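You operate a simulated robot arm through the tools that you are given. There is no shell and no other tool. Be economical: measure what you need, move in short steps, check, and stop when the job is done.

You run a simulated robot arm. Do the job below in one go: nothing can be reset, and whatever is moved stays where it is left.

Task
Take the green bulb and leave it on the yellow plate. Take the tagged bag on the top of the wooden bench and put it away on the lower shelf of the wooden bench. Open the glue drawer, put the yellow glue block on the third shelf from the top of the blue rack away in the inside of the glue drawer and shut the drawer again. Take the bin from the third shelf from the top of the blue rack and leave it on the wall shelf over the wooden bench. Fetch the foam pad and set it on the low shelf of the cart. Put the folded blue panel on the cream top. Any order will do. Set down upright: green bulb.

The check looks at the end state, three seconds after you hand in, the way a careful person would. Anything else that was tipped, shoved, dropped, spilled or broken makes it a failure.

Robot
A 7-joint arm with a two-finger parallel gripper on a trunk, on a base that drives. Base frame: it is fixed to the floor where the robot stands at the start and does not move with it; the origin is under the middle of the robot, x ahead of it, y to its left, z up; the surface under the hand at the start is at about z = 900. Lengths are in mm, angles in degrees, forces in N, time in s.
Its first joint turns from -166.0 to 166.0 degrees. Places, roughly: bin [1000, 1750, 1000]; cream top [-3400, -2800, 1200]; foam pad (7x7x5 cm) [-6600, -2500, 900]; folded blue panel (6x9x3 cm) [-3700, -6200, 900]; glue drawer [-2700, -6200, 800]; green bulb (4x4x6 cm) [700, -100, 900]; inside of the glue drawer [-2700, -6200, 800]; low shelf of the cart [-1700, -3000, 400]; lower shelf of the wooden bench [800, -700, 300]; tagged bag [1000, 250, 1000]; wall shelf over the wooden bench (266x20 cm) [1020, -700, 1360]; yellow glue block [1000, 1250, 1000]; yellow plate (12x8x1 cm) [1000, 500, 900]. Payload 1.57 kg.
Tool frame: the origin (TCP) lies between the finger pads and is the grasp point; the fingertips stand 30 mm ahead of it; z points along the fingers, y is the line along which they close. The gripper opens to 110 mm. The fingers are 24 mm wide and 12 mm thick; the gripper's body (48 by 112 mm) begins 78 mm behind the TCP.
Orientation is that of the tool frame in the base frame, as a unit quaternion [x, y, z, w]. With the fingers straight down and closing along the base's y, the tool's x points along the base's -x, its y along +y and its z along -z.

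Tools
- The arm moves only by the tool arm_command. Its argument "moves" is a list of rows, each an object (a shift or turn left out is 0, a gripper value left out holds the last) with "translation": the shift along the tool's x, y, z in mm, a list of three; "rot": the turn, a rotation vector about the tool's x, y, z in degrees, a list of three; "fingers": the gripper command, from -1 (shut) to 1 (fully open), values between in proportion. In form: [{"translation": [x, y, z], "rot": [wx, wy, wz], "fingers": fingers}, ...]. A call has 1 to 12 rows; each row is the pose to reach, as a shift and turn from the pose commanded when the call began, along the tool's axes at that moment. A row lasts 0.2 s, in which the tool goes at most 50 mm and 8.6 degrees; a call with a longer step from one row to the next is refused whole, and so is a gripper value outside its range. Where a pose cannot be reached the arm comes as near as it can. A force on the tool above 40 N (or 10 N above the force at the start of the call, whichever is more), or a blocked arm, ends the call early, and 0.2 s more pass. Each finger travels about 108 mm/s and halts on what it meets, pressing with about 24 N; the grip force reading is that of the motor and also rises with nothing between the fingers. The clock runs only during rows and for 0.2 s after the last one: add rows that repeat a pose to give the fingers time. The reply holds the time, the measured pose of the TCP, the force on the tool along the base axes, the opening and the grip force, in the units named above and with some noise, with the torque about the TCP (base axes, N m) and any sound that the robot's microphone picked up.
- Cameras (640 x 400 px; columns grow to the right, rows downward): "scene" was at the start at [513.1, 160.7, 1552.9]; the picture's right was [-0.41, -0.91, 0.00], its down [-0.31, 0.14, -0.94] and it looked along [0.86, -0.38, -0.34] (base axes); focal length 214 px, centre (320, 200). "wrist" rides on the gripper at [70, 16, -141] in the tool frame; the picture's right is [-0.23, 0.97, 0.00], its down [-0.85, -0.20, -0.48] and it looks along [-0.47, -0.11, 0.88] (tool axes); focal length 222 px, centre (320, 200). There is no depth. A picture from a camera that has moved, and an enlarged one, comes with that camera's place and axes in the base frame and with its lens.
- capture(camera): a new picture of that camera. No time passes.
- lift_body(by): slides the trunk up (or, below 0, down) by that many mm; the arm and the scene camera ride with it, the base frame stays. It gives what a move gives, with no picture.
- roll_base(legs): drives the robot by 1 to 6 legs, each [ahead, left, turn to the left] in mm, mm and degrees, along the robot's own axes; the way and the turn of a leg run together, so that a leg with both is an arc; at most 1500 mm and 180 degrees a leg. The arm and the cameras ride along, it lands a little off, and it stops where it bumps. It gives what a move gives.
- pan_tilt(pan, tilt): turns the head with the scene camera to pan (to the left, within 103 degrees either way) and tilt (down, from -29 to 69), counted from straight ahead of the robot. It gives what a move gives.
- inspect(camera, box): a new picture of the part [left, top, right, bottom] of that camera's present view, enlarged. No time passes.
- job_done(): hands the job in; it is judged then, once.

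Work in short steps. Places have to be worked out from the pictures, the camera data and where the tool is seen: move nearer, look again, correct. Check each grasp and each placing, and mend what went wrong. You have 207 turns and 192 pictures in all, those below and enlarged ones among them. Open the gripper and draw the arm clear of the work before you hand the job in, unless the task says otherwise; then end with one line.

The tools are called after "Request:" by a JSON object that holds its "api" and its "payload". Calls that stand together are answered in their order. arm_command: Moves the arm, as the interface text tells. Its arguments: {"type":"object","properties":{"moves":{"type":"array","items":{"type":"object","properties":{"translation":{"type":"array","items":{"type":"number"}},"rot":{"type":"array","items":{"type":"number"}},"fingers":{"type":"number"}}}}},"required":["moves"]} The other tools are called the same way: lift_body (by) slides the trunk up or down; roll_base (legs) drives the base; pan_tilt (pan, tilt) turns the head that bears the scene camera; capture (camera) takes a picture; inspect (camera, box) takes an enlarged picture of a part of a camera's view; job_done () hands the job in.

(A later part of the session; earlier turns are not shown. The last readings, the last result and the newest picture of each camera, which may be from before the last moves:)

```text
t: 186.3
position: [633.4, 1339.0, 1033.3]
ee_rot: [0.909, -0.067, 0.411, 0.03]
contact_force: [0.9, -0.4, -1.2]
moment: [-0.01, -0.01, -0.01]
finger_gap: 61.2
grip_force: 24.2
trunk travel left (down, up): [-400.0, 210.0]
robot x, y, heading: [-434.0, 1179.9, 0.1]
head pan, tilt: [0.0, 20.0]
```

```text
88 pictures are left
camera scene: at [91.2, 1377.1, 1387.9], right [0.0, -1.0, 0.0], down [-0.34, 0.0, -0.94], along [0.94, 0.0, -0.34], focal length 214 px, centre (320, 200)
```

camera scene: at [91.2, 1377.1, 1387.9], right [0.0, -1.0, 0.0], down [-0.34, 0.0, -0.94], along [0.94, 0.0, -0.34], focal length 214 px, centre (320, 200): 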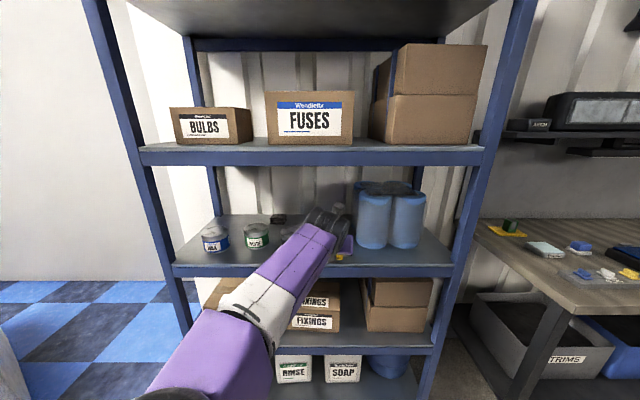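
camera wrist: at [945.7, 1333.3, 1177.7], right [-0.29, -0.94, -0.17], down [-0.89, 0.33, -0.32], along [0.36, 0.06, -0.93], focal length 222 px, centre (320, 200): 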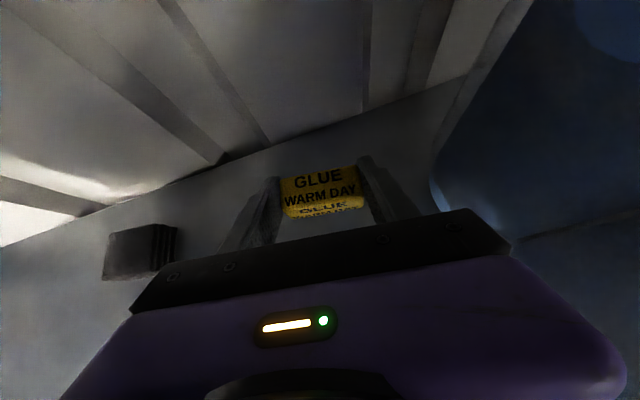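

The glue block is held. I pull the arm in, back off, turn to the right and look down the room toward the drawer.

Request:
{"api": "arm_command", "payload": {"moves": [{"translation": [-27, 0, -30]}, {"translation": [-54, 0, -60]}, {"translation": [-80, 0, -90]}, {"translation": [-107, 0, -120]}, {"translation": [-134, 0, -149]}]}}

Request:
{"api": "roll_base", "payload": {"legs": [[-400, 0, 0], [0, 0, -90]]}}

Request:
{"api": "pan_tilt", "payload": {"pan": 0, "tilt": 15}}

Request:
{"api": "capture", "payload": {"camera": "scene"}}

Request:
{"api": "pan_tilt", "payload": {"pan": -40, "tilt": 15}}

Request:
{"api": "capture", "payload": {"camera": "scene"}}

```text
t: 187.6
position: [435.5, 1369.9, 1029.2]
ee_rot: [0.909, -0.067, 0.411, 0.03]
contact_force: [0.8, -0.2, -1.0]
moment: [0.02, -0.01, 0.0]
finger_gap: 61.4
grip_force: 23.8
trunk travel left (down, up): [-400.0, 210.0]
robot x, y, heading: [-435.2, 1177.4, -0.1]
head pan, tilt: [0.0, 20.0]
```

```text
t: 194.1
position: [-711.0, 300.8, 1030.0]
ee_rot: [-0.568, 0.712, -0.257, -0.322]
contact_force: [1.0, 0.3, -0.7]
moment: [-0.02, -0.02, 0.0]
finger_gap: 61.6
grip_force: 23.8
trunk travel left (down, up): [-400.0, 210.0]
robot x, y, heading: [-837.1, 1182.8, -94.4]
head pan, tilt: [0.0, 20.0]
```

```text
t: 194.7
position: [-712.1, 300.9, 1028.8]
ee_rot: [-0.568, 0.713, -0.256, -0.322]
contact_force: [-0.3, -0.1, -0.6]
moment: [0.01, 0.0, -0.04]
finger_gap: 61.5
grip_force: 23.9
trunk travel left (down, up): [-400.0, 210.0]
robot x, y, heading: [-839.0, 1178.7, -94.3]
head pan, tilt: [0.0, 15.0]
```

```text
87 pictures are left
camera scene: at [-677.8, 644.1, 1396.0], right [-1.0, 0.08, 0.0], down [0.02, 0.26, -0.97], along [-0.07, -0.96, -0.26], focal length 214 px, centre (320, 200)
```

scene: 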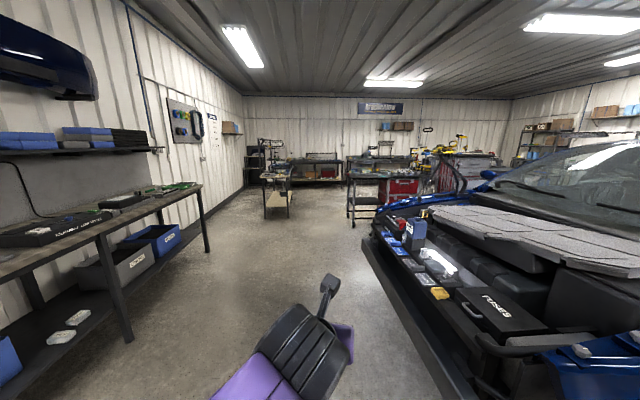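

```text
t: 195.8
position: [-712.8, 301.4, 1029.1]
ee_rot: [-0.569, 0.712, -0.257, -0.322]
contact_force: [-0.7, 0.2, 0.3]
moment: [0.01, 0.03, -0.02]
finger_gap: 61.2
grip_force: 23.9
trunk travel left (down, up): [-400.0, 210.0]
robot x, y, heading: [-838.9, 1176.7, -94.5]
head pan, tilt: [-40.0, 15.0]
```

```text
86 pictures are left
camera scene: at [-735.9, 670.5, 1396.0], right [-0.71, 0.7, 0.0], down [0.18, 0.19, -0.97], along [-0.68, -0.69, -0.26], focal length 214 px, centre (320, 200)
```

scene: 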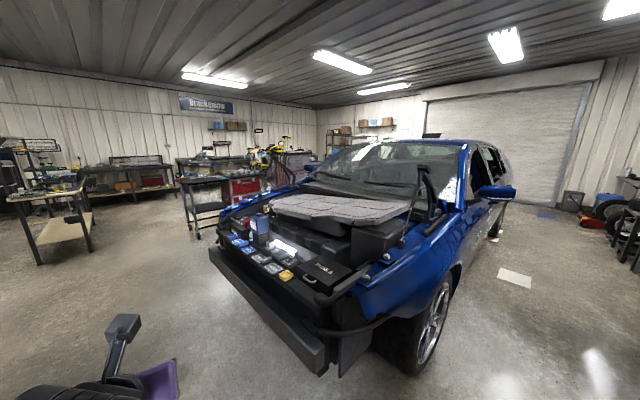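

A car stands in the room (front around x≈-1250, y -1200…+200); the aisle along x≈-550 is open. I straighten and drive down the aisle, then look again.

Request:
{"api": "roll_base", "payload": {"legs": [[0, 0, 4.5], [1400, 250, 0], [1400, 0, 0]]}}

Request:
{"api": "pan_tilt", "payload": {"pan": -15, "tilt": 15}}

Request:
{"api": "capture", "payload": {"camera": "scene"}}

```text
t: 210.1
position: [-246.6, -2503.8, 1030.4]
ee_rot: [-0.61, 0.677, -0.276, -0.305]
contact_force: [0.2, -0.2, -0.9]
moment: [0.0, 0.01, -0.01]
finger_gap: 61.3
grip_force: 24.4
trunk travel left (down, up): [-400.0, 210.0]
robot x, y, heading: [-472.0, -1649.8, -87.5]
head pan, tilt: [-40.0, 15.0]
```

```text
t: 211.0
position: [-246.1, -2503.9, 1028.5]
ee_rot: [-0.611, 0.676, -0.276, -0.305]
contact_force: [-0.6, -0.6, 0.3]
moment: [-0.01, 0.01, 0.0]
finger_gap: 61.0
grip_force: 24.3
trunk travel left (down, up): [-400.0, 210.0]
robot x, y, heading: [-478.4, -1647.8, -87.5]
head pan, tilt: [-15.0, 15.0]
```

```text
85 pictures are left
camera scene: at [-277.5, -2158.6, 1396.0], right [-0.98, 0.22, 0.0], down [0.06, 0.25, -0.97], along [-0.21, -0.94, -0.26], focal length 214 px, centre (320, 200)
```

scene: 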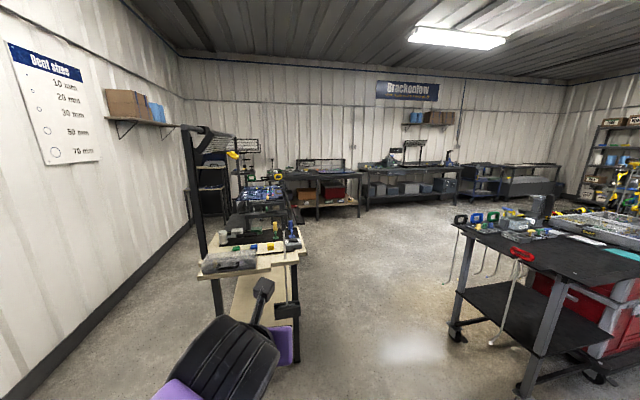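

The way between the left table (x>-350) and the cart (x<-1540) is open along x≈-950. I shift right and drive through it.

Request:
{"api": "roll_base", "payload": {"legs": [[0, -470, -2.5], [1400, 0, 0], [1300, 0, 0]]}}

Request:
{"api": "pan_tilt", "payload": {"pan": -40, "tilt": 20}}

Request:
{"api": "capture", "payload": {"camera": "scene"}}

```text
t: 226.7
position: [-757.7, -5271.4, 1029.3]
ee_rot: [-0.588, 0.696, -0.266, -0.315]
contact_force: [0.0, 0.4, -0.6]
moment: [-0.04, 0.0, -0.05]
finger_gap: 61.2
grip_force: 24.0
trunk travel left (down, up): [-400.0, 210.0]
robot x, y, heading: [-930.2, -4399.3, -91.1]
head pan, tilt: [-15.0, 15.0]
```

```text
t: 227.6
position: [-757.1, -5271.3, 1028.6]
ee_rot: [-0.587, 0.697, -0.266, -0.315]
contact_force: [0.9, -0.1, -1.3]
moment: [-0.01, -0.02, 0.01]
finger_gap: 61.3
grip_force: 23.5
trunk travel left (down, up): [-400.0, 210.0]
robot x, y, heading: [-933.7, -4401.2, -91.3]
head pan, tilt: [-40.0, 20.0]
```

```text
84 pictures are left
camera scene: at [-801.1, -4905.0, 1387.9], right [-0.75, 0.66, 0.0], down [0.23, 0.26, -0.94], along [-0.62, -0.71, -0.34], focal length 214 px, centre (320, 200)
```

scene: 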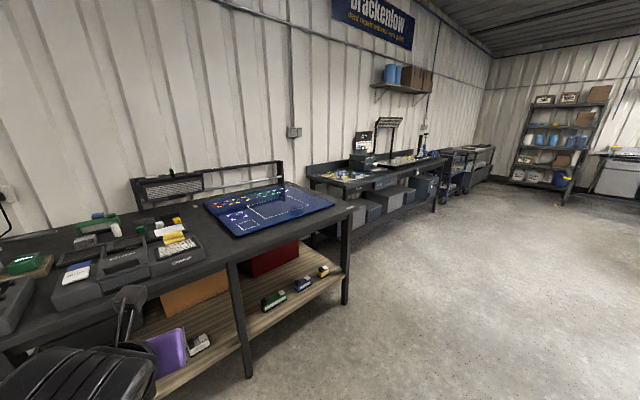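

The second bench (x≈-2700) has the drawers. I drive right along the wall at this distance and look at it.

Request:
{"api": "roll_base", "payload": {"legs": [[0, -1000, 1.3], [0, -950, 0]]}}

Request:
{"api": "pan_tilt", "payload": {"pan": 0, "tilt": 25}}

Request:
{"api": "capture", "payload": {"camera": "scene"}}

```text
t: 237.2
position: [-2669.7, -5278.9, 1029.5]
ee_rot: [-0.596, 0.69, -0.269, -0.311]
contact_force: [-0.4, -0.4, -0.5]
moment: [-0.02, -0.02, -0.01]
finger_gap: 61.0
grip_force: 23.9
trunk travel left (down, up): [-400.0, 210.0]
robot x, y, heading: [-2862.3, -4413.3, -90.0]
head pan, tilt: [-40.0, 20.0]
```

```text
t: 238.3
position: [-2668.2, -5278.9, 1029.8]
ee_rot: [-0.596, 0.69, -0.269, -0.311]
contact_force: [1.1, -0.3, -0.8]
moment: [-0.01, -0.02, 0.01]
finger_gap: 61.2
grip_force: 23.8
trunk travel left (down, up): [-400.0, 210.0]
robot x, y, heading: [-2859.0, -4413.6, -89.9]
head pan, tilt: [0.0, 25.0]
```

```text
83 pictures are left
camera scene: at [-2660.8, -4935.2, 1379.8], right [-1.0, 0.0, 0.0], down [0.0, 0.42, -0.91], along [0.0, -0.91, -0.42], focal length 214 px, centre (320, 200)
```

scene: 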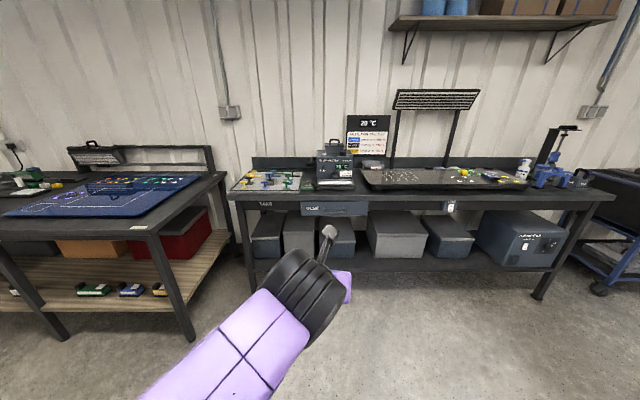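

I zoom on the drawers and the benchtop.

Request:
{"api": "inspect", "payload": {"camera": "scene", "box": [220, 130, 400, 243]}}

Request:
{"api": "inspect", "payload": {"camera": "scene", "box": [350, 130, 590, 280]}}

```text
3.54 times, centred on (310, 186) of scene
camera zoom: at [-2660.8, -4935.2, 1379.8], right [-1.0, 0.0, 0.0], down [0.0, 0.42, -0.91], along [0.0, -0.91, -0.42], focal length 759 px, centre (355, 248)
```

zoom: 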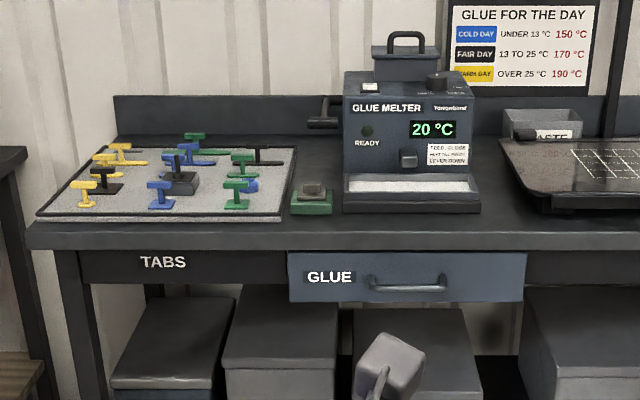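

```text
2.67 times, centred on (470, 205) of scene
camera zoom: at [-2660.8, -4935.2, 1379.8], right [-1.0, 0.0, 0.0], down [0.0, 0.42, -0.91], along [0.0, -0.91, -0.42], focal length 572 px, centre (-80, 187)
```

zoom: 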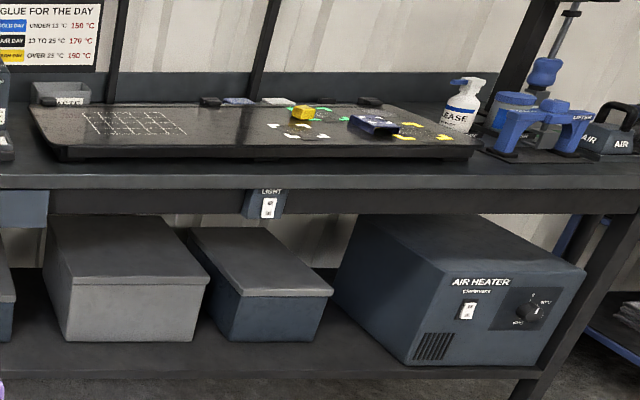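

The GLUE drawer has a bar handle at about (-2745,-6000,824). I need a temporary free spot for the block; the left bench's right-end strip looks free. I zoom there.

Request:
{"api": "inspect", "payload": {"camera": "scene", "box": [80, 150, 260, 262]}}

```text
3.56 times, centred on (170, 206) of scene
camera zoom: at [-2660.8, -4935.2, 1379.8], right [-1.0, 0.0, 0.0], down [0.0, 0.42, -0.91], along [0.0, -0.91, -0.42], focal length 763 px, centre (853, 179)
```

zoom: 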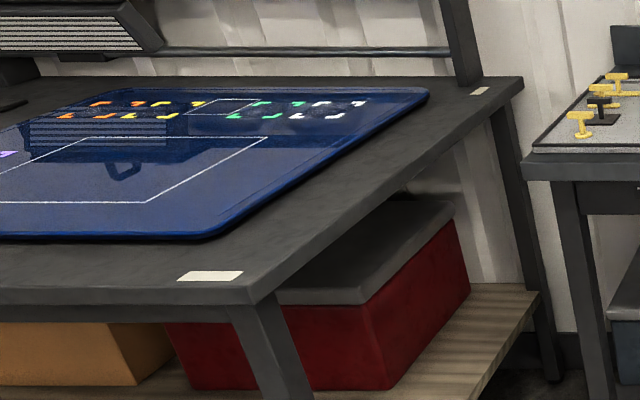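

Triangulating, the left bench's top is at z≈810 with a free strip around x≈-1765. I drive left and ahead and look at it with the wrist camera.

Request:
{"api": "roll_base", "payload": {"legs": [[0, 903, 0], [450, 0, 0]]}}

Request:
{"api": "capture", "payload": {"camera": "wrist"}}

Request:
{"api": "capture", "payload": {"camera": "scene"}}

```text
t: 245.3
position: [-1795.0, -5726.8, 1029.6]
ee_rot: [-0.589, 0.696, -0.266, -0.314]
contact_force: [0.0, 0.5, -1.2]
moment: [0.0, 0.0, -0.02]
finger_gap: 61.3
grip_force: 23.8
trunk travel left (down, up): [-400.0, 210.0]
robot x, y, heading: [-1975.0, -4858.1, -91.2]
head pan, tilt: [0.0, 25.0]
```

```text
79 pictures are left
camera wrist: at [-1801.6, -5666.1, 1174.6], right [-0.94, 0.31, -0.17], down [0.35, 0.88, -0.32], along [0.05, -0.36, -0.93], focal length 222 px, centre (320, 200)
```

wrist: 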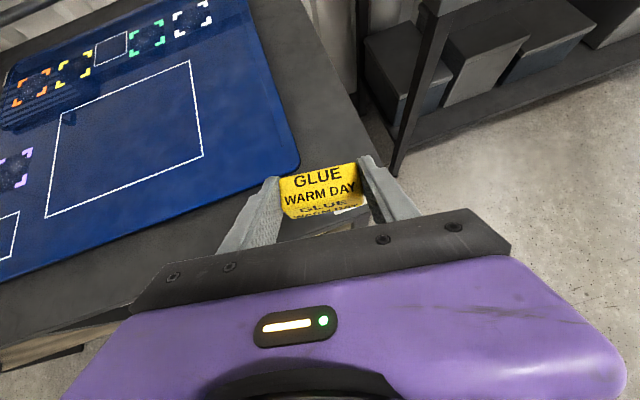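

```text
78 pictures are left
camera scene: at [-1780.4, -5382.4, 1379.8], right [-1.0, 0.02, 0.0], down [0.01, 0.42, -0.91], along [-0.02, -0.91, -0.42], focal length 214 px, centre (320, 200)
```

scene: 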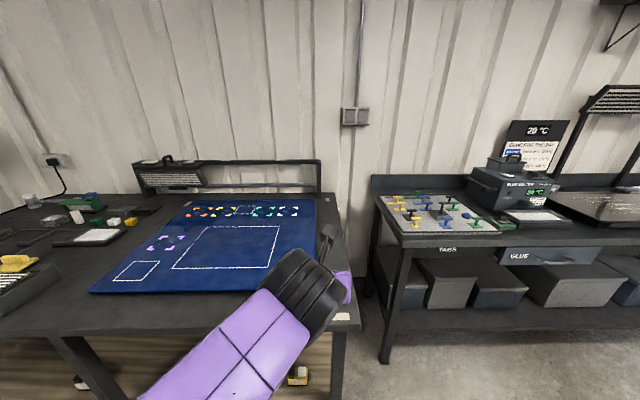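

Strip between the mat corner (x≈-1762) and the bench edge (x≈-1924) is free. I bring the block over (-1845,-5930) and lower with the trunk.

Request:
{"api": "roll_base", "payload": {"legs": [[204, -46, 0]]}}

Request:
{"api": "lift_body", "payload": {"by": -140}}

Request:
{"api": "capture", "payload": {"camera": "wrist"}}

```text
t: 246.9
position: [-1846.8, -5930.9, 1030.0]
ee_rot: [-0.589, 0.696, -0.265, -0.314]
contact_force: [0.2, 1.0, 0.0]
moment: [-0.02, -0.01, 0.0]
finger_gap: 61.0
grip_force: 23.7
trunk travel left (down, up): [-400.0, 210.0]
robot x, y, heading: [-2024.5, -5062.7, -90.9]
head pan, tilt: [0.0, 25.0]
```

```text
t: 248.6
position: [-1847.5, -5931.6, 889.1]
ee_rot: [-0.588, 0.696, -0.266, -0.315]
contact_force: [-1.0, -0.4, -0.9]
moment: [0.0, 0.0, 0.0]
finger_gap: 61.3
grip_force: 24.4
trunk travel left (down, up): [-260.0, 350.0]
robot x, y, heading: [-2018.1, -5065.0, -91.3]
head pan, tilt: [0.0, 25.0]
```

```text
77 pictures are left
camera wrist: at [-1853.7, -5870.1, 1034.7], right [-0.94, 0.31, -0.17], down [0.35, 0.88, -0.32], along [0.05, -0.36, -0.93], focal length 222 px, centre (320, 200)
```

wrist: 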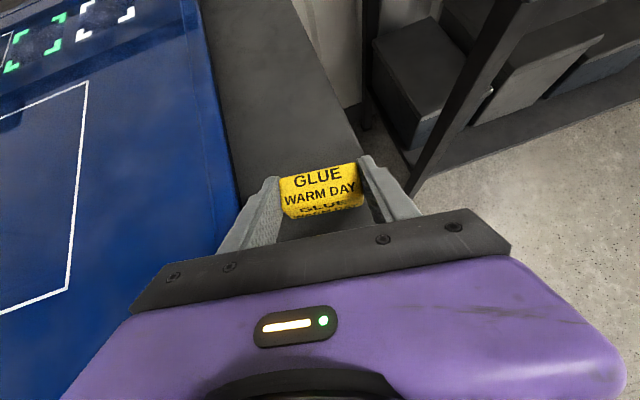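

I shift ~12 mm toward the strip's middle and lower gently until contact.

Request:
{"api": "arm_command", "payload": {"moves": [{"translation": [-11, -12, 10]}, {"translation": [-22, -12, 20]}, {"translation": [-26, -12, 23]}, {"translation": [-29, -12, 26]}, {"translation": [-31, -12, 28]}, {"translation": [-33, -12, 30]}, {"translation": [-35, -12, 32]}, {"translation": [-37, -12, 34]}, {"translation": [-39, -12, 36]}, {"translation": [-41, -12, 38]}]}}

Request:
{"api": "capture", "payload": {"camera": "wrist"}}

```text
t: 249.2
position: [-1837.1, -5937.0, 878.1]
ee_rot: [-0.581, 0.693, -0.275, -0.326]
contact_force: [0.9, -0.1, 19.6]
moment: [0.09, 0.25, -0.11]
finger_gap: 61.5
grip_force: 24.4
trunk travel left (down, up): [-260.0, 350.0]
robot x, y, heading: [-2023.4, -5061.7, -91.2]
head pan, tilt: [0.0, 25.0]
stopped in row 3: the force on the tool passed its limit at 90 N (the readings are from after the stop); the commanded pose is now the measured one
```

```text
76 pictures are left
camera wrist: at [-1842.0, -5871.5, 1021.5], right [-0.93, 0.31, -0.18], down [0.35, 0.87, -0.35], along [0.05, -0.39, -0.92], focal length 222 px, centre (320, 200)
```

wrist: 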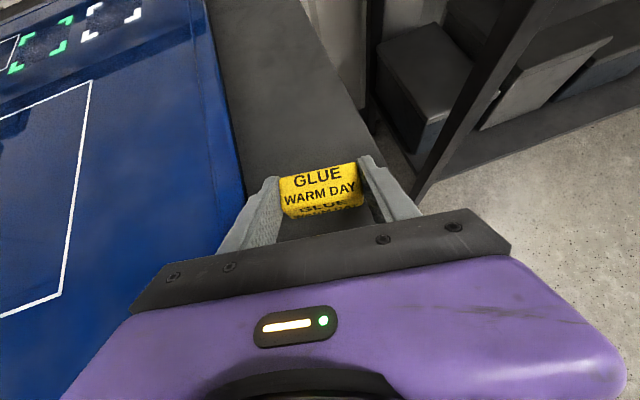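

It touched: bench top is ≈848. I ease up, open to ~85 mm and back off along the finger axis.

Request:
{"api": "arm_command", "payload": {"moves": [{"translation": [2, 0, -2], "fingers": 0.2}, {"translation": [2, 0, -2], "fingers": 0.5}, {"translation": [2, 0, -2], "fingers": 0.5}, {"translation": [2, 0, -35], "fingers": 0.5}, {"translation": [10, 0, -75], "fingers": 0.5}, {"translation": [30, 0, -110], "fingers": 0.5}]}}

Request:
{"api": "capture", "payload": {"camera": "wrist"}}

```text
t: 250.6
position: [-1828.3, -5874.5, 970.3]
ee_rot: [-0.584, 0.694, -0.271, -0.322]
contact_force: [0.4, -0.4, 0.0]
moment: [-0.01, 0.01, 0.02]
finger_gap: 82.5
grip_force: 0.0
trunk travel left (down, up): [-260.0, 350.0]
robot x, y, heading: [-2024.4, -5060.4, -91.4]
head pan, tilt: [0.0, 25.0]
```

```text
75 pictures are left
camera wrist: at [-1833.9, -5809.7, 1113.9], right [-0.93, 0.31, -0.17], down [0.35, 0.87, -0.35], along [0.04, -0.38, -0.92], focal length 222 px, centre (320, 200)
```

wrist: 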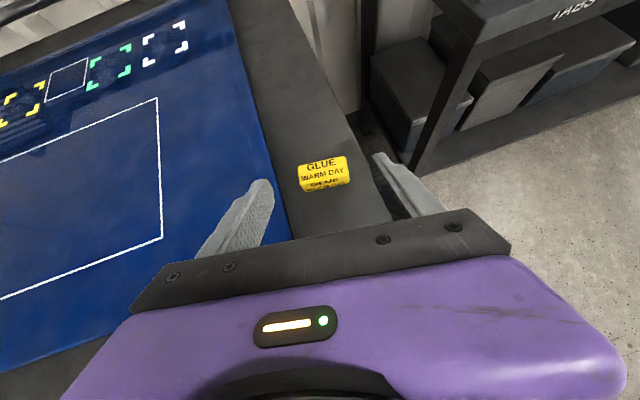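

The block rests safely on the bench strip. Now I back off, move to the drawer's front, and roll the tool 90° so the fingers close in the vertical plane for the bar handle.

Request:
{"api": "roll_base", "payload": {"legs": [[-450, 0, 1.4], [0, -900, 0]]}}

Request:
{"api": "arm_command", "payload": {"moves": [{"rot": [0, 0, -8]}, {"rot": [0, 0, -16]}, {"rot": [0, 0, -24]}, {"rot": [0, 0, -32]}, {"rot": [0, 0, -40]}, {"rot": [0, 0, -48]}, {"rot": [0, 0, -56]}, {"rot": [0, 0, -64]}, {"rot": [0, 0, -72]}, {"rot": [0, 0, -80]}, {"rot": [0, 0, -88]}, {"rot": [0, 0, -90]}]}}

Request:
{"api": "arm_command", "payload": {"moves": [{"rot": [-6, 0, 0], "fingers": 0}, {"rot": [-12, 0, 0], "fingers": 0}, {"rot": [-18, 0, 0], "fingers": -0.1}, {"rot": [-22, 0, 0], "fingers": -0.1}, {"rot": [-22, 0, 0], "fingers": -0.1}]}}

Request:
{"api": "pan_tilt", "payload": {"pan": -5, "tilt": 25}}

Request:
{"api": "capture", "payload": {"camera": "scene"}}

Request:
{"api": "capture", "payload": {"camera": "wrist"}}

```text
t: 257.7
position: [-2759.1, -5419.4, 970.7]
ee_rot: [-0.575, 0.701, -0.268, -0.327]
contact_force: [-1.2, -0.3, -0.1]
moment: [0.01, -0.02, 0.02]
finger_gap: 82.6
grip_force: 0.1
trunk travel left (down, up): [-260.0, 350.0]
robot x, y, heading: [-2932.3, -4603.3, -92.9]
head pan, tilt: [0.0, 25.0]
```

```text
t: 260.3
position: [-2759.1, -5417.8, 970.8]
ee_rot: [0.902, -0.088, -0.04, 0.421]
contact_force: [-0.7, -0.5, 0.0]
moment: [0.01, 0.0, -0.01]
finger_gap: 82.9
grip_force: 0.1
trunk travel left (down, up): [-260.0, 350.0]
robot x, y, heading: [-2932.0, -4600.8, -92.6]
head pan, tilt: [0.0, 25.0]
```

```text
t: 261.5
position: [-2759.7, -5417.5, 970.7]
ee_rot: [0.805, -0.079, -0.057, 0.585]
contact_force: [0.1, -1.1, 0.3]
moment: [0.01, 0.0, -0.02]
finger_gap: 49.2
grip_force: 0.0
trunk travel left (down, up): [-260.0, 350.0]
robot x, y, heading: [-2932.2, -4602.5, -92.6]
head pan, tilt: [0.0, 25.0]
```

```text
t: 262.1
position: [-2759.2, -5417.1, 969.5]
ee_rot: [0.806, -0.079, -0.056, 0.585]
contact_force: [0.3, 0.0, 0.3]
moment: [0.03, 0.0, 0.0]
finger_gap: 49.5
grip_force: 0.0
trunk travel left (down, up): [-260.0, 350.0]
robot x, y, heading: [-2932.8, -4601.7, -92.5]
head pan, tilt: [-5.0, 25.0]
```

```text
74 pictures are left
camera scene: at [-2764.4, -5129.4, 1239.8], right [-0.99, 0.13, 0.0], down [0.06, 0.42, -0.91], along [-0.12, -0.9, -0.42], focal length 214 px, centre (320, 200)
```

scene: 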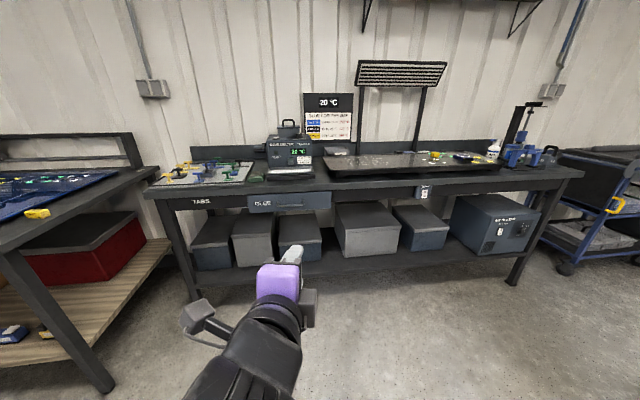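

```text
73 pictures are left
camera wrist: at [-2666.6, -5305.0, 1028.5], right [-0.28, -0.25, 0.93], down [-0.74, 0.67, -0.04], along [-0.61, -0.7, -0.38], focal length 222 px, centre (320, 200)
```

wrist: 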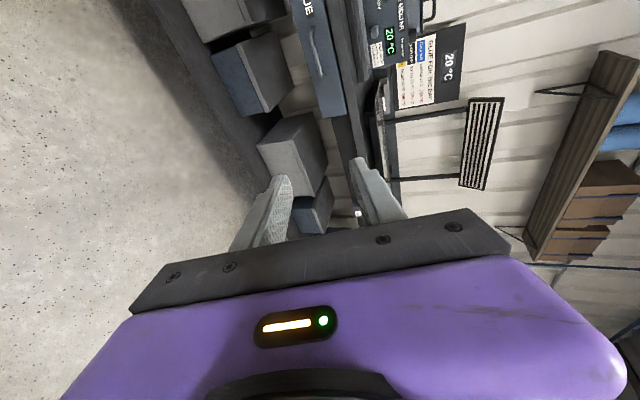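

I zoom on the drawer handle for triangulation.

Request:
{"api": "inspect", "payload": {"camera": "scene", "box": [210, 150, 370, 250]}}

```text
4.00 times, centred on (290, 200) of scene
camera zoom: at [-2764.4, -5129.4, 1239.8], right [-0.99, 0.13, 0.0], down [0.06, 0.42, -0.91], along [-0.12, -0.9, -0.42], focal length 858 px, centre (440, 200)
```

zoom: 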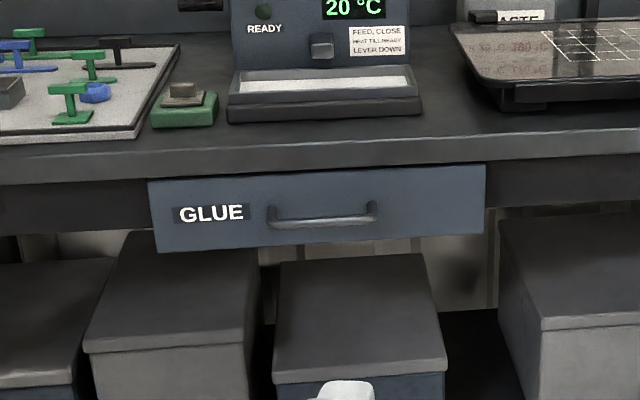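

The handle's centre is near (-2746,-5980,820). I turn the base straight, correct the tool yaw, lower the trunk and approach to ~110 mm before it.

Request:
{"api": "roll_base", "payload": {"legs": [[0, 0, 2.5], [430, -22, 0]]}}

Request:
{"api": "lift_body", "payload": {"by": -140}}

Request:
{"api": "arm_command", "payload": {"moves": [{"rot": [0, 4, -1.3]}, {"rot": [0, 8.1, -2.65]}, {"rot": [0, 8.1, -2.65]}]}}

Request:
{"api": "capture", "payload": {"camera": "wrist"}}

Request:
{"api": "capture", "payload": {"camera": "scene"}}

```text
t: 265.2
position: [-2748.1, -5851.7, 969.9]
ee_rot: [0.807, -0.063, -0.044, 0.586]
contact_force: [-1.2, 0.2, -0.4]
moment: [-0.02, -0.01, -0.02]
finger_gap: 49.6
grip_force: 0.0
trunk travel left (down, up): [-260.0, 350.0]
robot x, y, heading: [-2955.4, -5041.9, -90.2]
head pan, tilt: [-5.0, 25.0]
```

```text
t: 266.9
position: [-2749.3, -5850.9, 829.5]
ee_rot: [0.807, -0.062, -0.045, 0.586]
contact_force: [-0.1, -1.1, 1.5]
moment: [0.01, 0.0, 0.01]
finger_gap: 49.5
grip_force: 0.0
trunk travel left (down, up): [-120.0, 490.0]
robot x, y, heading: [-2955.3, -5041.8, -90.1]
head pan, tilt: [-5.0, 25.0]
```

```text
t: 267.7
position: [-2748.3, -5851.0, 829.7]
ee_rot: [0.809, -0.002, -0.001, 0.588]
contact_force: [0.7, 0.3, -0.8]
moment: [-0.01, -0.02, -0.03]
finger_gap: 49.3
grip_force: 0.1
trunk travel left (down, up): [-120.0, 490.0]
robot x, y, heading: [-2956.4, -5042.6, -90.5]
head pan, tilt: [-5.0, 25.0]
```

```text
71 pictures are left
camera wrist: at [-2679.3, -5722.7, 888.4], right [-0.23, -0.3, 0.93], down [-0.85, 0.52, -0.04], along [-0.47, -0.8, -0.38], focal length 222 px, centre (320, 200)
```

wrist: 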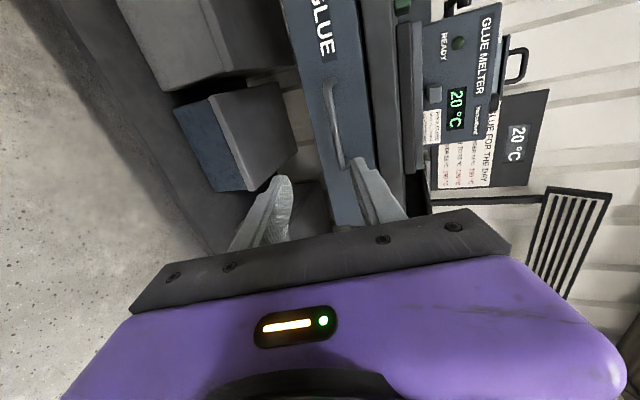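

```text
70 pictures are left
camera scene: at [-2765.5, -5563.2, 1099.8], right [-1.0, 0.09, 0.0], down [0.04, 0.42, -0.91], along [-0.08, -0.9, -0.42], focal length 214 px, centre (320, 200)
```

scene: 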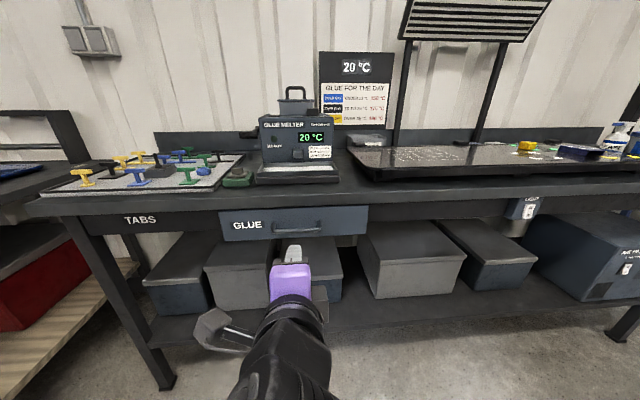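

Combining views, the bar is at about (-2750,-6085,778). I lower the trunk 46 and drive ahead 140 for a close look.

Request:
{"api": "lift_body", "payload": {"by": -46}}

Request:
{"api": "roll_base", "payload": {"legs": [[140, 0, 0.4]]}}

Request:
{"api": "capture", "payload": {"camera": "wrist"}}

Request:
{"api": "inspect", "payload": {"camera": "scene", "box": [210, 180, 370, 280]}}

```text
t: 268.6
position: [-2749.6, -5851.9, 783.8]
ee_rot: [0.809, -0.002, -0.001, 0.587]
contact_force: [0.1, -0.3, -0.5]
moment: [0.02, -0.01, 0.01]
finger_gap: 49.5
grip_force: 0.2
trunk travel left (down, up): [-74.0, 536.0]
robot x, y, heading: [-2954.5, -5043.2, -90.2]
head pan, tilt: [-5.0, 25.0]
```

```text
t: 269.9
position: [-2745.4, -5985.7, 783.5]
ee_rot: [0.809, 0.0, -0.001, 0.587]
contact_force: [0.1, -0.2, -0.9]
moment: [-0.01, 0.01, 0.03]
finger_gap: 49.5
grip_force: 0.0
trunk travel left (down, up): [-74.0, 536.0]
robot x, y, heading: [-2958.4, -5178.6, -89.6]
head pan, tilt: [-5.0, 25.0]
```

```text
69 pictures are left
camera wrist: at [-2675.8, -5857.5, 842.2], right [-0.23, -0.3, 0.93], down [-0.86, 0.52, -0.04], along [-0.47, -0.8, -0.38], focal length 222 px, centre (320, 200)
```

wrist: 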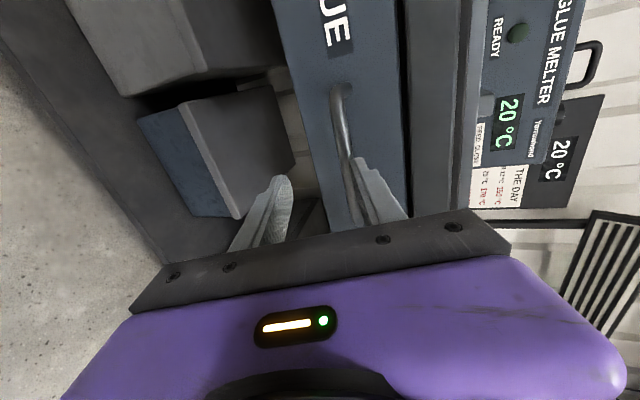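

```text
4.00 times, centred on (290, 230) of scene
camera zoom: at [-2762.9, -5698.3, 1053.8], right [-1.0, 0.09, 0.0], down [0.04, 0.42, -0.91], along [-0.08, -0.9, -0.42], focal length 858 px, centre (440, 80)
```

zoom: 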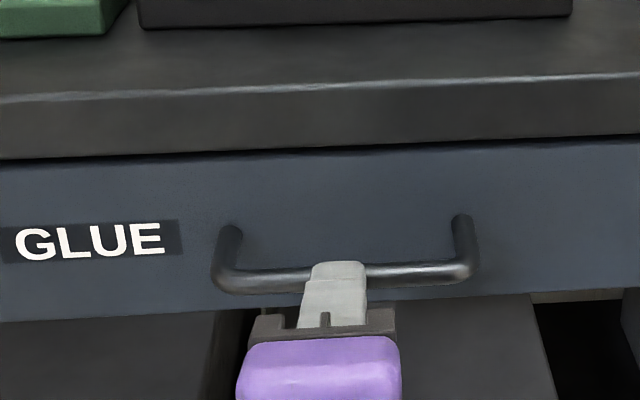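

Near-range views agree on the bar at y≈-6030, z≈798, x≈-2749. I raise the hand 17 mm and look before moving onto the bar.

Request:
{"api": "arm_command", "payload": {"moves": [{"translation": [0, 8, -3]}, {"translation": [0, 16, -5]}, {"translation": [0, 19, 5]}]}}

Request:
{"api": "capture", "payload": {"camera": "wrist"}}

```text
t: 270.7
position: [-2744.3, -5995.8, 799.8]
ee_rot: [0.809, -0.001, 0.001, 0.588]
contact_force: [0.4, -0.1, -0.7]
moment: [-0.04, 0.0, -0.01]
finger_gap: 49.6
grip_force: 0.0
trunk travel left (down, up): [-74.0, 536.0]
robot x, y, heading: [-2957.5, -5179.7, -89.8]
head pan, tilt: [-5.0, 25.0]
```

```text
67 pictures are left
camera wrist: at [-2674.4, -5867.7, 857.8], right [-0.23, -0.3, 0.93], down [-0.86, 0.52, -0.04], along [-0.47, -0.8, -0.38], focal length 222 px, centre (320, 200)
```

wrist: 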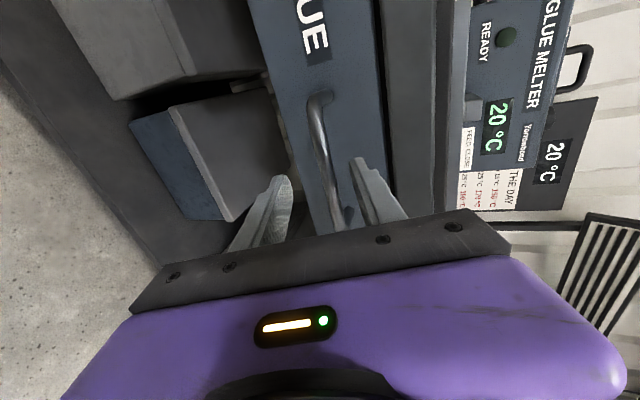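

The bar is now between the fingers. I advance 25 mm and check.

Request:
{"api": "arm_command", "payload": {"moves": [{"translation": [-3, 4, 12]}, {"translation": [-4, 8, 24]}]}}

Request:
{"api": "capture", "payload": {"camera": "wrist"}}

Request:
{"api": "inspect", "payload": {"camera": "scene", "box": [230, 190, 350, 265]}}

```text
t: 271.3
position: [-2747.6, -6022.5, 797.6]
ee_rot: [0.81, -0.001, 0.0, 0.587]
contact_force: [-0.6, 0.6, 0.2]
moment: [-0.02, -0.02, -0.01]
finger_gap: 49.2
grip_force: 0.0
trunk travel left (down, up): [-74.0, 536.0]
robot x, y, heading: [-2956.4, -5179.4, -90.0]
head pan, tilt: [-5.0, 25.0]
```

```text
66 pictures are left
camera wrist: at [-2678.3, -5893.9, 856.1], right [-0.23, -0.3, 0.93], down [-0.86, 0.52, -0.04], along [-0.46, -0.8, -0.38], focal length 222 px, centre (320, 200)
```

wrist: 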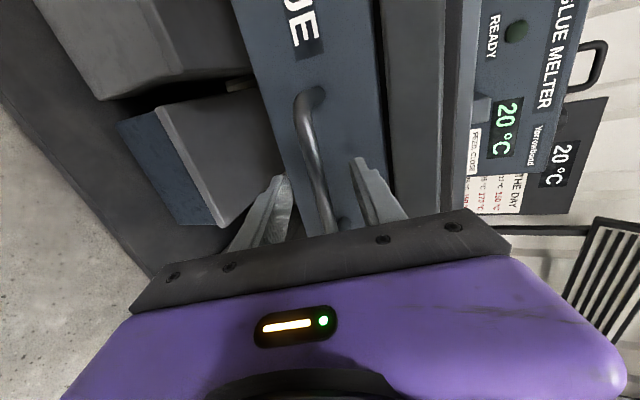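

```text
5.33 times, centred on (290, 228) of scene
camera zoom: at [-2762.9, -5698.3, 1053.8], right [-1.0, 0.09, 0.0], down [0.04, 0.42, -0.91], along [-0.08, -0.9, -0.42], focal length 1144 px, centre (480, 53)
```

zoom: 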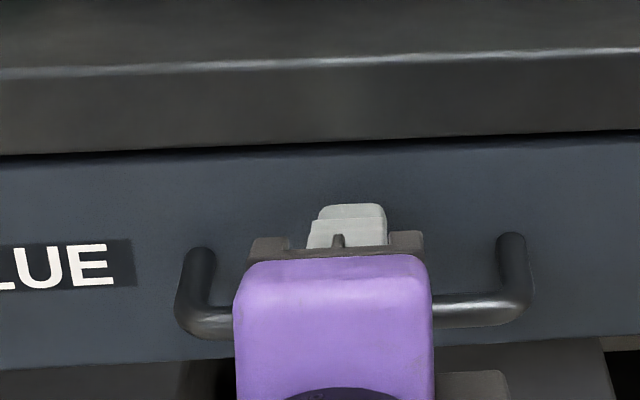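

Bar is between the fingers. I close on it.

Request:
{"api": "arm_command", "payload": {"moves": [{"fingers": -0.5}, {"fingers": -1}, {"fingers": -1}, {"fingers": -1}]}}

Request:
{"api": "capture", "payload": {"camera": "wrist"}}

```text
t: 272.3
position: [-2748.1, -6023.2, 797.8]
ee_rot: [0.809, -0.001, 0.0, 0.588]
contact_force: [0.2, -1.2, 3.5]
moment: [-0.04, 0.35, 0.05]
finger_gap: 12.0
grip_force: 29.1
trunk travel left (down, up): [-74.0, 536.0]
robot x, y, heading: [-2955.0, -5180.0, -89.7]
head pan, tilt: [-5.0, 25.0]
```

```text
64 pictures are left
camera wrist: at [-2678.4, -5893.8, 856.3], right [-0.23, -0.3, 0.93], down [-0.86, 0.52, -0.04], along [-0.47, -0.8, -0.37], focal length 222 px, centre (320, 200)
```

wrist: 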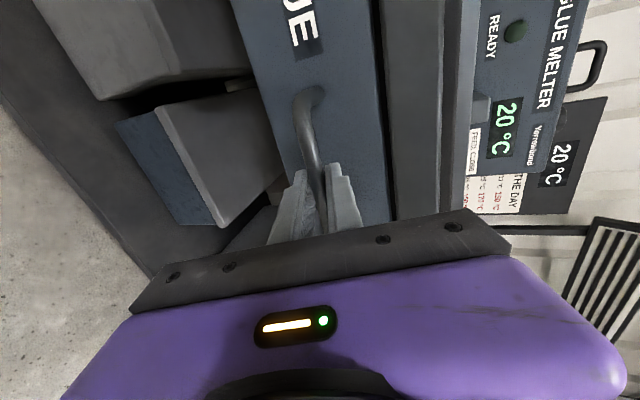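

The bar is gripped (12 mm). I pull the drawer open by backing up 200 mm.

Request:
{"api": "roll_base", "payload": {"legs": [[-100, 0, 0], [-100, 0, 0]]}}

Request:
{"api": "capture", "payload": {"camera": "scene"}}

```text
t: 274.2
position: [-2747.1, -5820.0, 797.3]
ee_rot: [0.809, 0.0, 0.001, 0.588]
contact_force: [3.5, -1.4, 9.3]
moment: [-0.09, 0.25, 0.55]
finger_gap: 11.8
grip_force: 29.0
trunk travel left (down, up): [-74.0, 536.0]
robot x, y, heading: [-2957.2, -4977.6, -90.1]
head pan, tilt: [-5.0, 25.0]
```

```text
63 pictures are left
camera scene: at [-2763.7, -5496.6, 1053.9], right [-1.0, 0.09, 0.0], down [0.04, 0.42, -0.91], along [-0.08, -0.9, -0.42], focal length 214 px, centre (320, 200)
```

scene: 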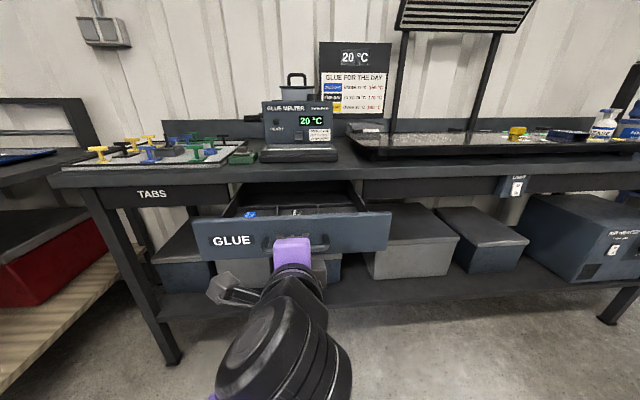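

The drawer is open ~200 mm. I pull another 50 mm, then release.

Request:
{"api": "roll_base", "payload": {"legs": [[-50, 0, 0]]}}

Request:
{"api": "arm_command", "payload": {"moves": [{"fingers": -0.5}, {"fingers": -0.1}, {"fingers": -0.1}, {"translation": [0, -15, -45]}, {"translation": [0, -30, -90]}]}}

Request:
{"api": "roll_base", "payload": {"legs": [[-250, 0, 0]]}}

Request:
{"api": "lift_body", "payload": {"by": 260}}

Request:
{"api": "capture", "payload": {"camera": "scene"}}

```text
t: 275.2
position: [-2748.2, -5777.4, 799.2]
ee_rot: [0.807, -0.001, 0.001, 0.591]
contact_force: [0.1, -1.2, -0.2]
moment: [0.05, 0.32, 0.01]
finger_gap: 11.6
grip_force: 29.2
trunk travel left (down, up): [-74.0, 536.0]
robot x, y, heading: [-2959.2, -4929.6, -90.0]
head pan, tilt: [-5.0, 25.0]
stopped in leg 1: the force on the tool passed its limit at 81 N (the readings are from after the stop); the commanded pose is now the measured one
```

```text
t: 276.4
position: [-2747.9, -5684.8, 799.3]
ee_rot: [0.808, 0.0, 0.0, 0.59]
contact_force: [0.2, -0.1, -0.6]
moment: [0.0, 0.0, 0.0]
finger_gap: 49.5
grip_force: 0.1
trunk travel left (down, up): [-74.0, 536.0]
robot x, y, heading: [-2959.1, -4932.8, -90.0]
head pan, tilt: [-5.0, 25.0]
```

```text
t: 278.2
position: [-2746.5, -5440.4, 799.4]
ee_rot: [0.807, 0.001, 0.002, 0.59]
contact_force: [0.0, 0.1, -0.5]
moment: [0.0, -0.02, 0.0]
finger_gap: 49.5
grip_force: 0.1
trunk travel left (down, up): [-74.0, 536.0]
robot x, y, heading: [-2958.1, -4683.8, -90.0]
head pan, tilt: [-5.0, 25.0]
```

```text
t: 280.9
position: [-2747.7, -5440.6, 1061.1]
ee_rot: [0.807, 0.001, 0.002, 0.59]
contact_force: [-0.3, 0.1, -0.3]
moment: [0.02, -0.01, 0.01]
finger_gap: 49.3
grip_force: 0.0
trunk travel left (down, up): [-334.0, 276.0]
robot x, y, heading: [-2960.9, -4685.7, -89.8]
head pan, tilt: [-5.0, 25.0]
```

```text
62 pictures are left
camera scene: at [-2763.3, -5206.2, 1313.8], right [-1.0, 0.08, 0.0], down [0.04, 0.42, -0.91], along [-0.08, -0.9, -0.42], focal length 214 px, centre (320, 200)
```

scene: 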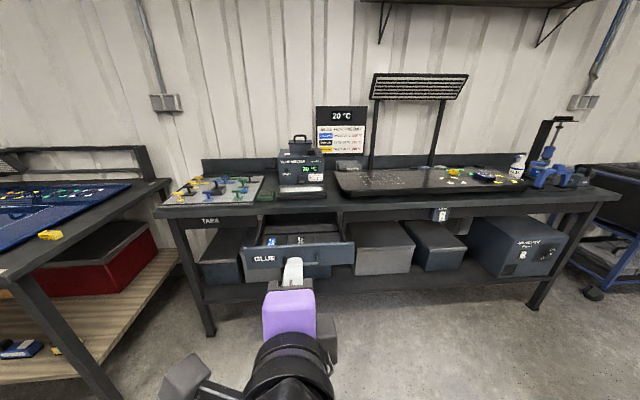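

Drawer is open about 245 mm. I pitch the tool to vertical (fingers then close along y) and drive to the glue block on the left bench.

Request:
{"api": "arm_command", "payload": {"moves": [{"rot": [8, 0, 0]}, {"rot": [16, 0, 0]}, {"rot": [24, 0, 0]}, {"rot": [32, 0, 0]}, {"rot": [40, 0, 0]}, {"rot": [48, 0, 0]}, {"rot": [56, 0, 0]}, {"rot": [64, 0, 0]}, {"rot": [72, 0, 0]}, {"rot": [72, 0, 0], "fingers": 0.2}]}}

Request:
{"api": "roll_base", "payload": {"legs": [[0, 905, 0]]}}

Request:
{"api": "capture", "payload": {"camera": "wrist"}}

```text
t: 283.1
position: [-2747.2, -5436.5, 1031.2]
ee_rot: [1.0, 0.003, -0.006, 0.002]
contact_force: [0.1, -0.3, 0.0]
moment: [-0.01, -0.02, -0.02]
finger_gap: 66.1
grip_force: 0.0
out of reach, approached as far as the arm can: row 9, 10
trunk travel left (down, up): [-334.0, 276.0]
robot x, y, heading: [-2955.1, -4686.3, -89.9]
head pan, tilt: [-5.0, 25.0]
```

```text
t: 287.9
position: [-1832.5, -5435.8, 1031.0]
ee_rot: [1.0, 0.001, -0.006, 0.004]
contact_force: [-0.6, 0.0, -0.8]
moment: [-0.03, -0.01, -0.04]
finger_gap: 66.0
grip_force: 0.2
trunk travel left (down, up): [-334.0, 276.0]
robot x, y, heading: [-2040.4, -4687.1, -89.8]
head pan, tilt: [-5.0, 25.0]
```

```text
61 pictures are left
camera wrist: at [-1761.2, -5452.1, 1171.6], right [-0.22, -0.97, 0.01], down [-0.85, 0.2, 0.49], along [-0.48, 0.1, -0.87], focal length 222 px, centre (320, 200)
```

wrist: 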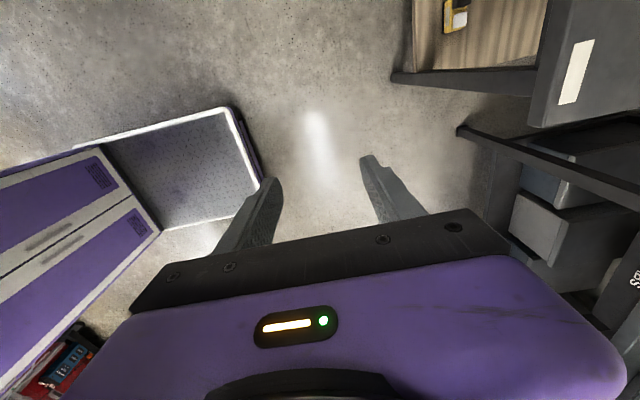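

Tool is vertical. I drive ahead over the glue block and look.

Request:
{"api": "roll_base", "payload": {"legs": [[505, -6, 0]]}}

Request:
{"api": "capture", "payload": {"camera": "wrist"}}

```text
t: 290.9
position: [-1839.3, -5947.7, 1031.3]
ee_rot: [1.0, 0.0, -0.007, 0.002]
contact_force: [-0.5, -0.2, 0.0]
moment: [-0.02, 0.01, 0.03]
finger_gap: 66.0
grip_force: 0.0
trunk travel left (down, up): [-334.0, 276.0]
robot x, y, heading: [-2047.4, -5197.9, -90.1]
head pan, tilt: [-5.0, 25.0]
```

```text
60 pictures are left
camera wrist: at [-1768.6, -5964.0, 1170.9], right [-0.23, -0.97, 0.01], down [-0.85, 0.2, 0.49], along [-0.48, 0.1, -0.87], focal length 222 px, centre (320, 200)
```

wrist: 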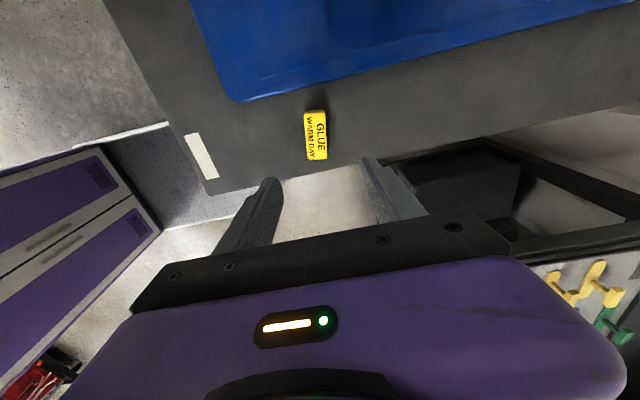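

The block is right below. I rotate 8° to align, go down to TCP z≈882 and grip its 27 mm side.

Request:
{"api": "arm_command", "payload": {"moves": [{"translation": [4, 0, 45], "rot": [0, 0, 4]}, {"translation": [4, 0, 90], "rot": [0, 0, 8]}, {"translation": [4, 0, 125], "rot": [0, 0, 8]}, {"translation": [4, 0, 142], "rot": [0, 0, 8]}, {"translation": [4, 0, 147], "rot": [0, 0, 8]}, {"translation": [4, 0, 147], "rot": [0, 0, 8], "fingers": -0.3}, {"translation": [4, 0, 147], "rot": [0, 0, 8], "fingers": -1}, {"translation": [4, 0, 147], "rot": [0, 0, 8], "fingers": -1}]}}

Request:
{"api": "capture", "payload": {"camera": "wrist"}}

```text
t: 292.7
position: [-1838.0, -5949.2, 886.9]
ee_rot: [0.998, -0.07, -0.006, 0.003]
contact_force: [-0.6, 0.0, -0.7]
moment: [-0.01, 0.01, 0.0]
finger_gap: 27.1
grip_force: 24.2
trunk travel left (down, up): [-334.0, 276.0]
robot x, y, heading: [-2046.4, -5196.5, -89.9]
head pan, tilt: [-5.0, 25.0]
```

```text
59 pictures are left
camera wrist: at [-1769.3, -5974.7, 1026.7], right [-0.36, -0.93, 0.01], down [-0.81, 0.32, 0.49], along [-0.46, 0.17, -0.87], focal length 222 px, centre (320, 200)
```

wrist: 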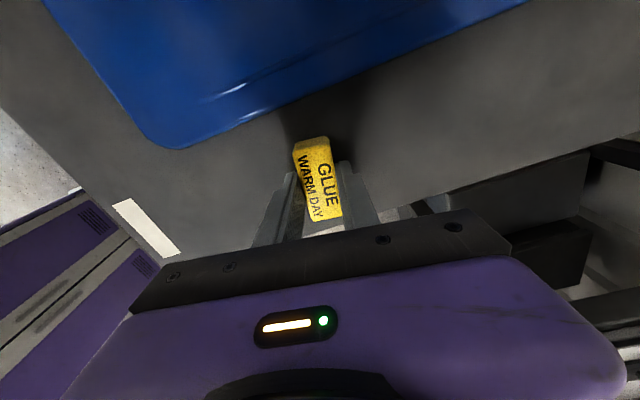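

Gripped (27 mm). I lift, back off, move to the drawer and look into it.

Request:
{"api": "arm_command", "payload": {"moves": [{"translation": [0, 0, -45]}, {"translation": [0, 0, -90]}, {"translation": [0, 0, -135]}]}}

Request:
{"api": "roll_base", "payload": {"legs": [[-180, 0, 0], [0, -900, 0]]}}

Request:
{"api": "capture", "payload": {"camera": "wrist"}}

Request:
{"api": "pan_tilt", "payload": {"pan": -5, "tilt": 45}}

Request:
{"api": "capture", "payload": {"camera": "scene"}}

```text
t: 293.5
position: [-1838.8, -5945.0, 1016.8]
ee_rot: [0.997, -0.071, -0.012, 0.001]
contact_force: [0.3, -0.3, -0.4]
moment: [0.03, 0.04, -0.05]
finger_gap: 27.1
grip_force: 23.9
trunk travel left (down, up): [-334.0, 276.0]
robot x, y, heading: [-2046.2, -5193.0, -89.9]
head pan, tilt: [-5.0, 25.0]
```

```text
t: 299.3
position: [-2739.0, -5762.7, 1017.1]
ee_rot: [0.997, -0.076, -0.012, 0.002]
contact_force: [0.0, -0.4, -0.5]
moment: [0.01, -0.02, -0.01]
finger_gap: 27.0
grip_force: 24.0
trunk travel left (down, up): [-334.0, 276.0]
robot x, y, heading: [-2936.0, -5015.9, -90.8]
head pan, tilt: [-5.0, 25.0]
```

```text
58 pictures are left
camera wrist: at [-2669.3, -5790.5, 1155.9], right [-0.37, -0.93, 0.01], down [-0.8, 0.33, 0.5], along [-0.47, 0.18, -0.87], focal length 222 px, centre (320, 200)
```

wrist: 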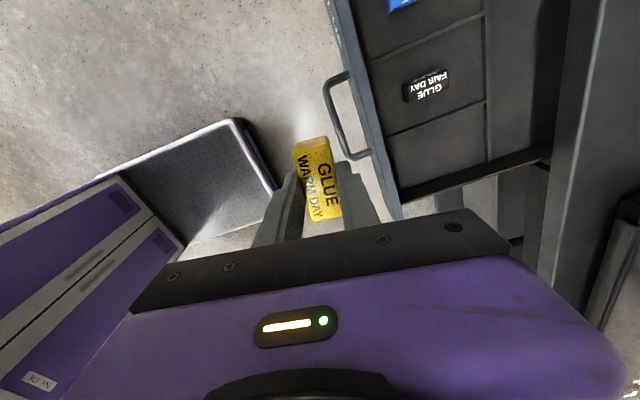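

```text
t: 300.1
position: [-2738.7, -5763.9, 1016.1]
ee_rot: [0.997, -0.076, -0.014, 0.002]
contact_force: [-0.8, 0.2, -0.3]
moment: [0.0, 0.0, -0.01]
finger_gap: 27.0
grip_force: 24.6
trunk travel left (down, up): [-334.0, 276.0]
robot x, y, heading: [-2938.3, -5010.6, -90.5]
head pan, tilt: [-5.0, 45.0]
```

```text
57 pictures are left
camera scene: at [-2749.4, -5523.6, 1283.3], right [-0.99, 0.1, 0.0], down [0.07, 0.7, -0.71], along [-0.07, -0.7, -0.71], focal length 214 px, centre (320, 200)
```

scene: 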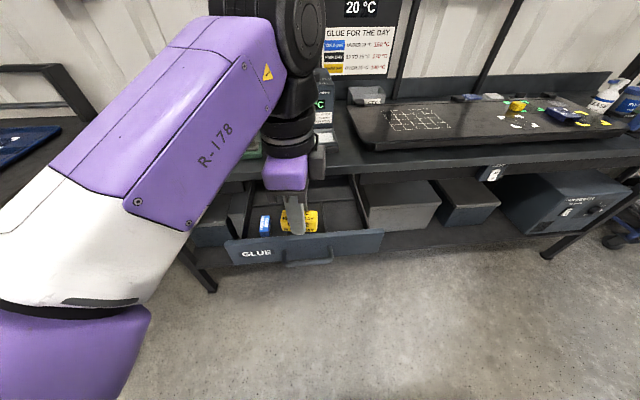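

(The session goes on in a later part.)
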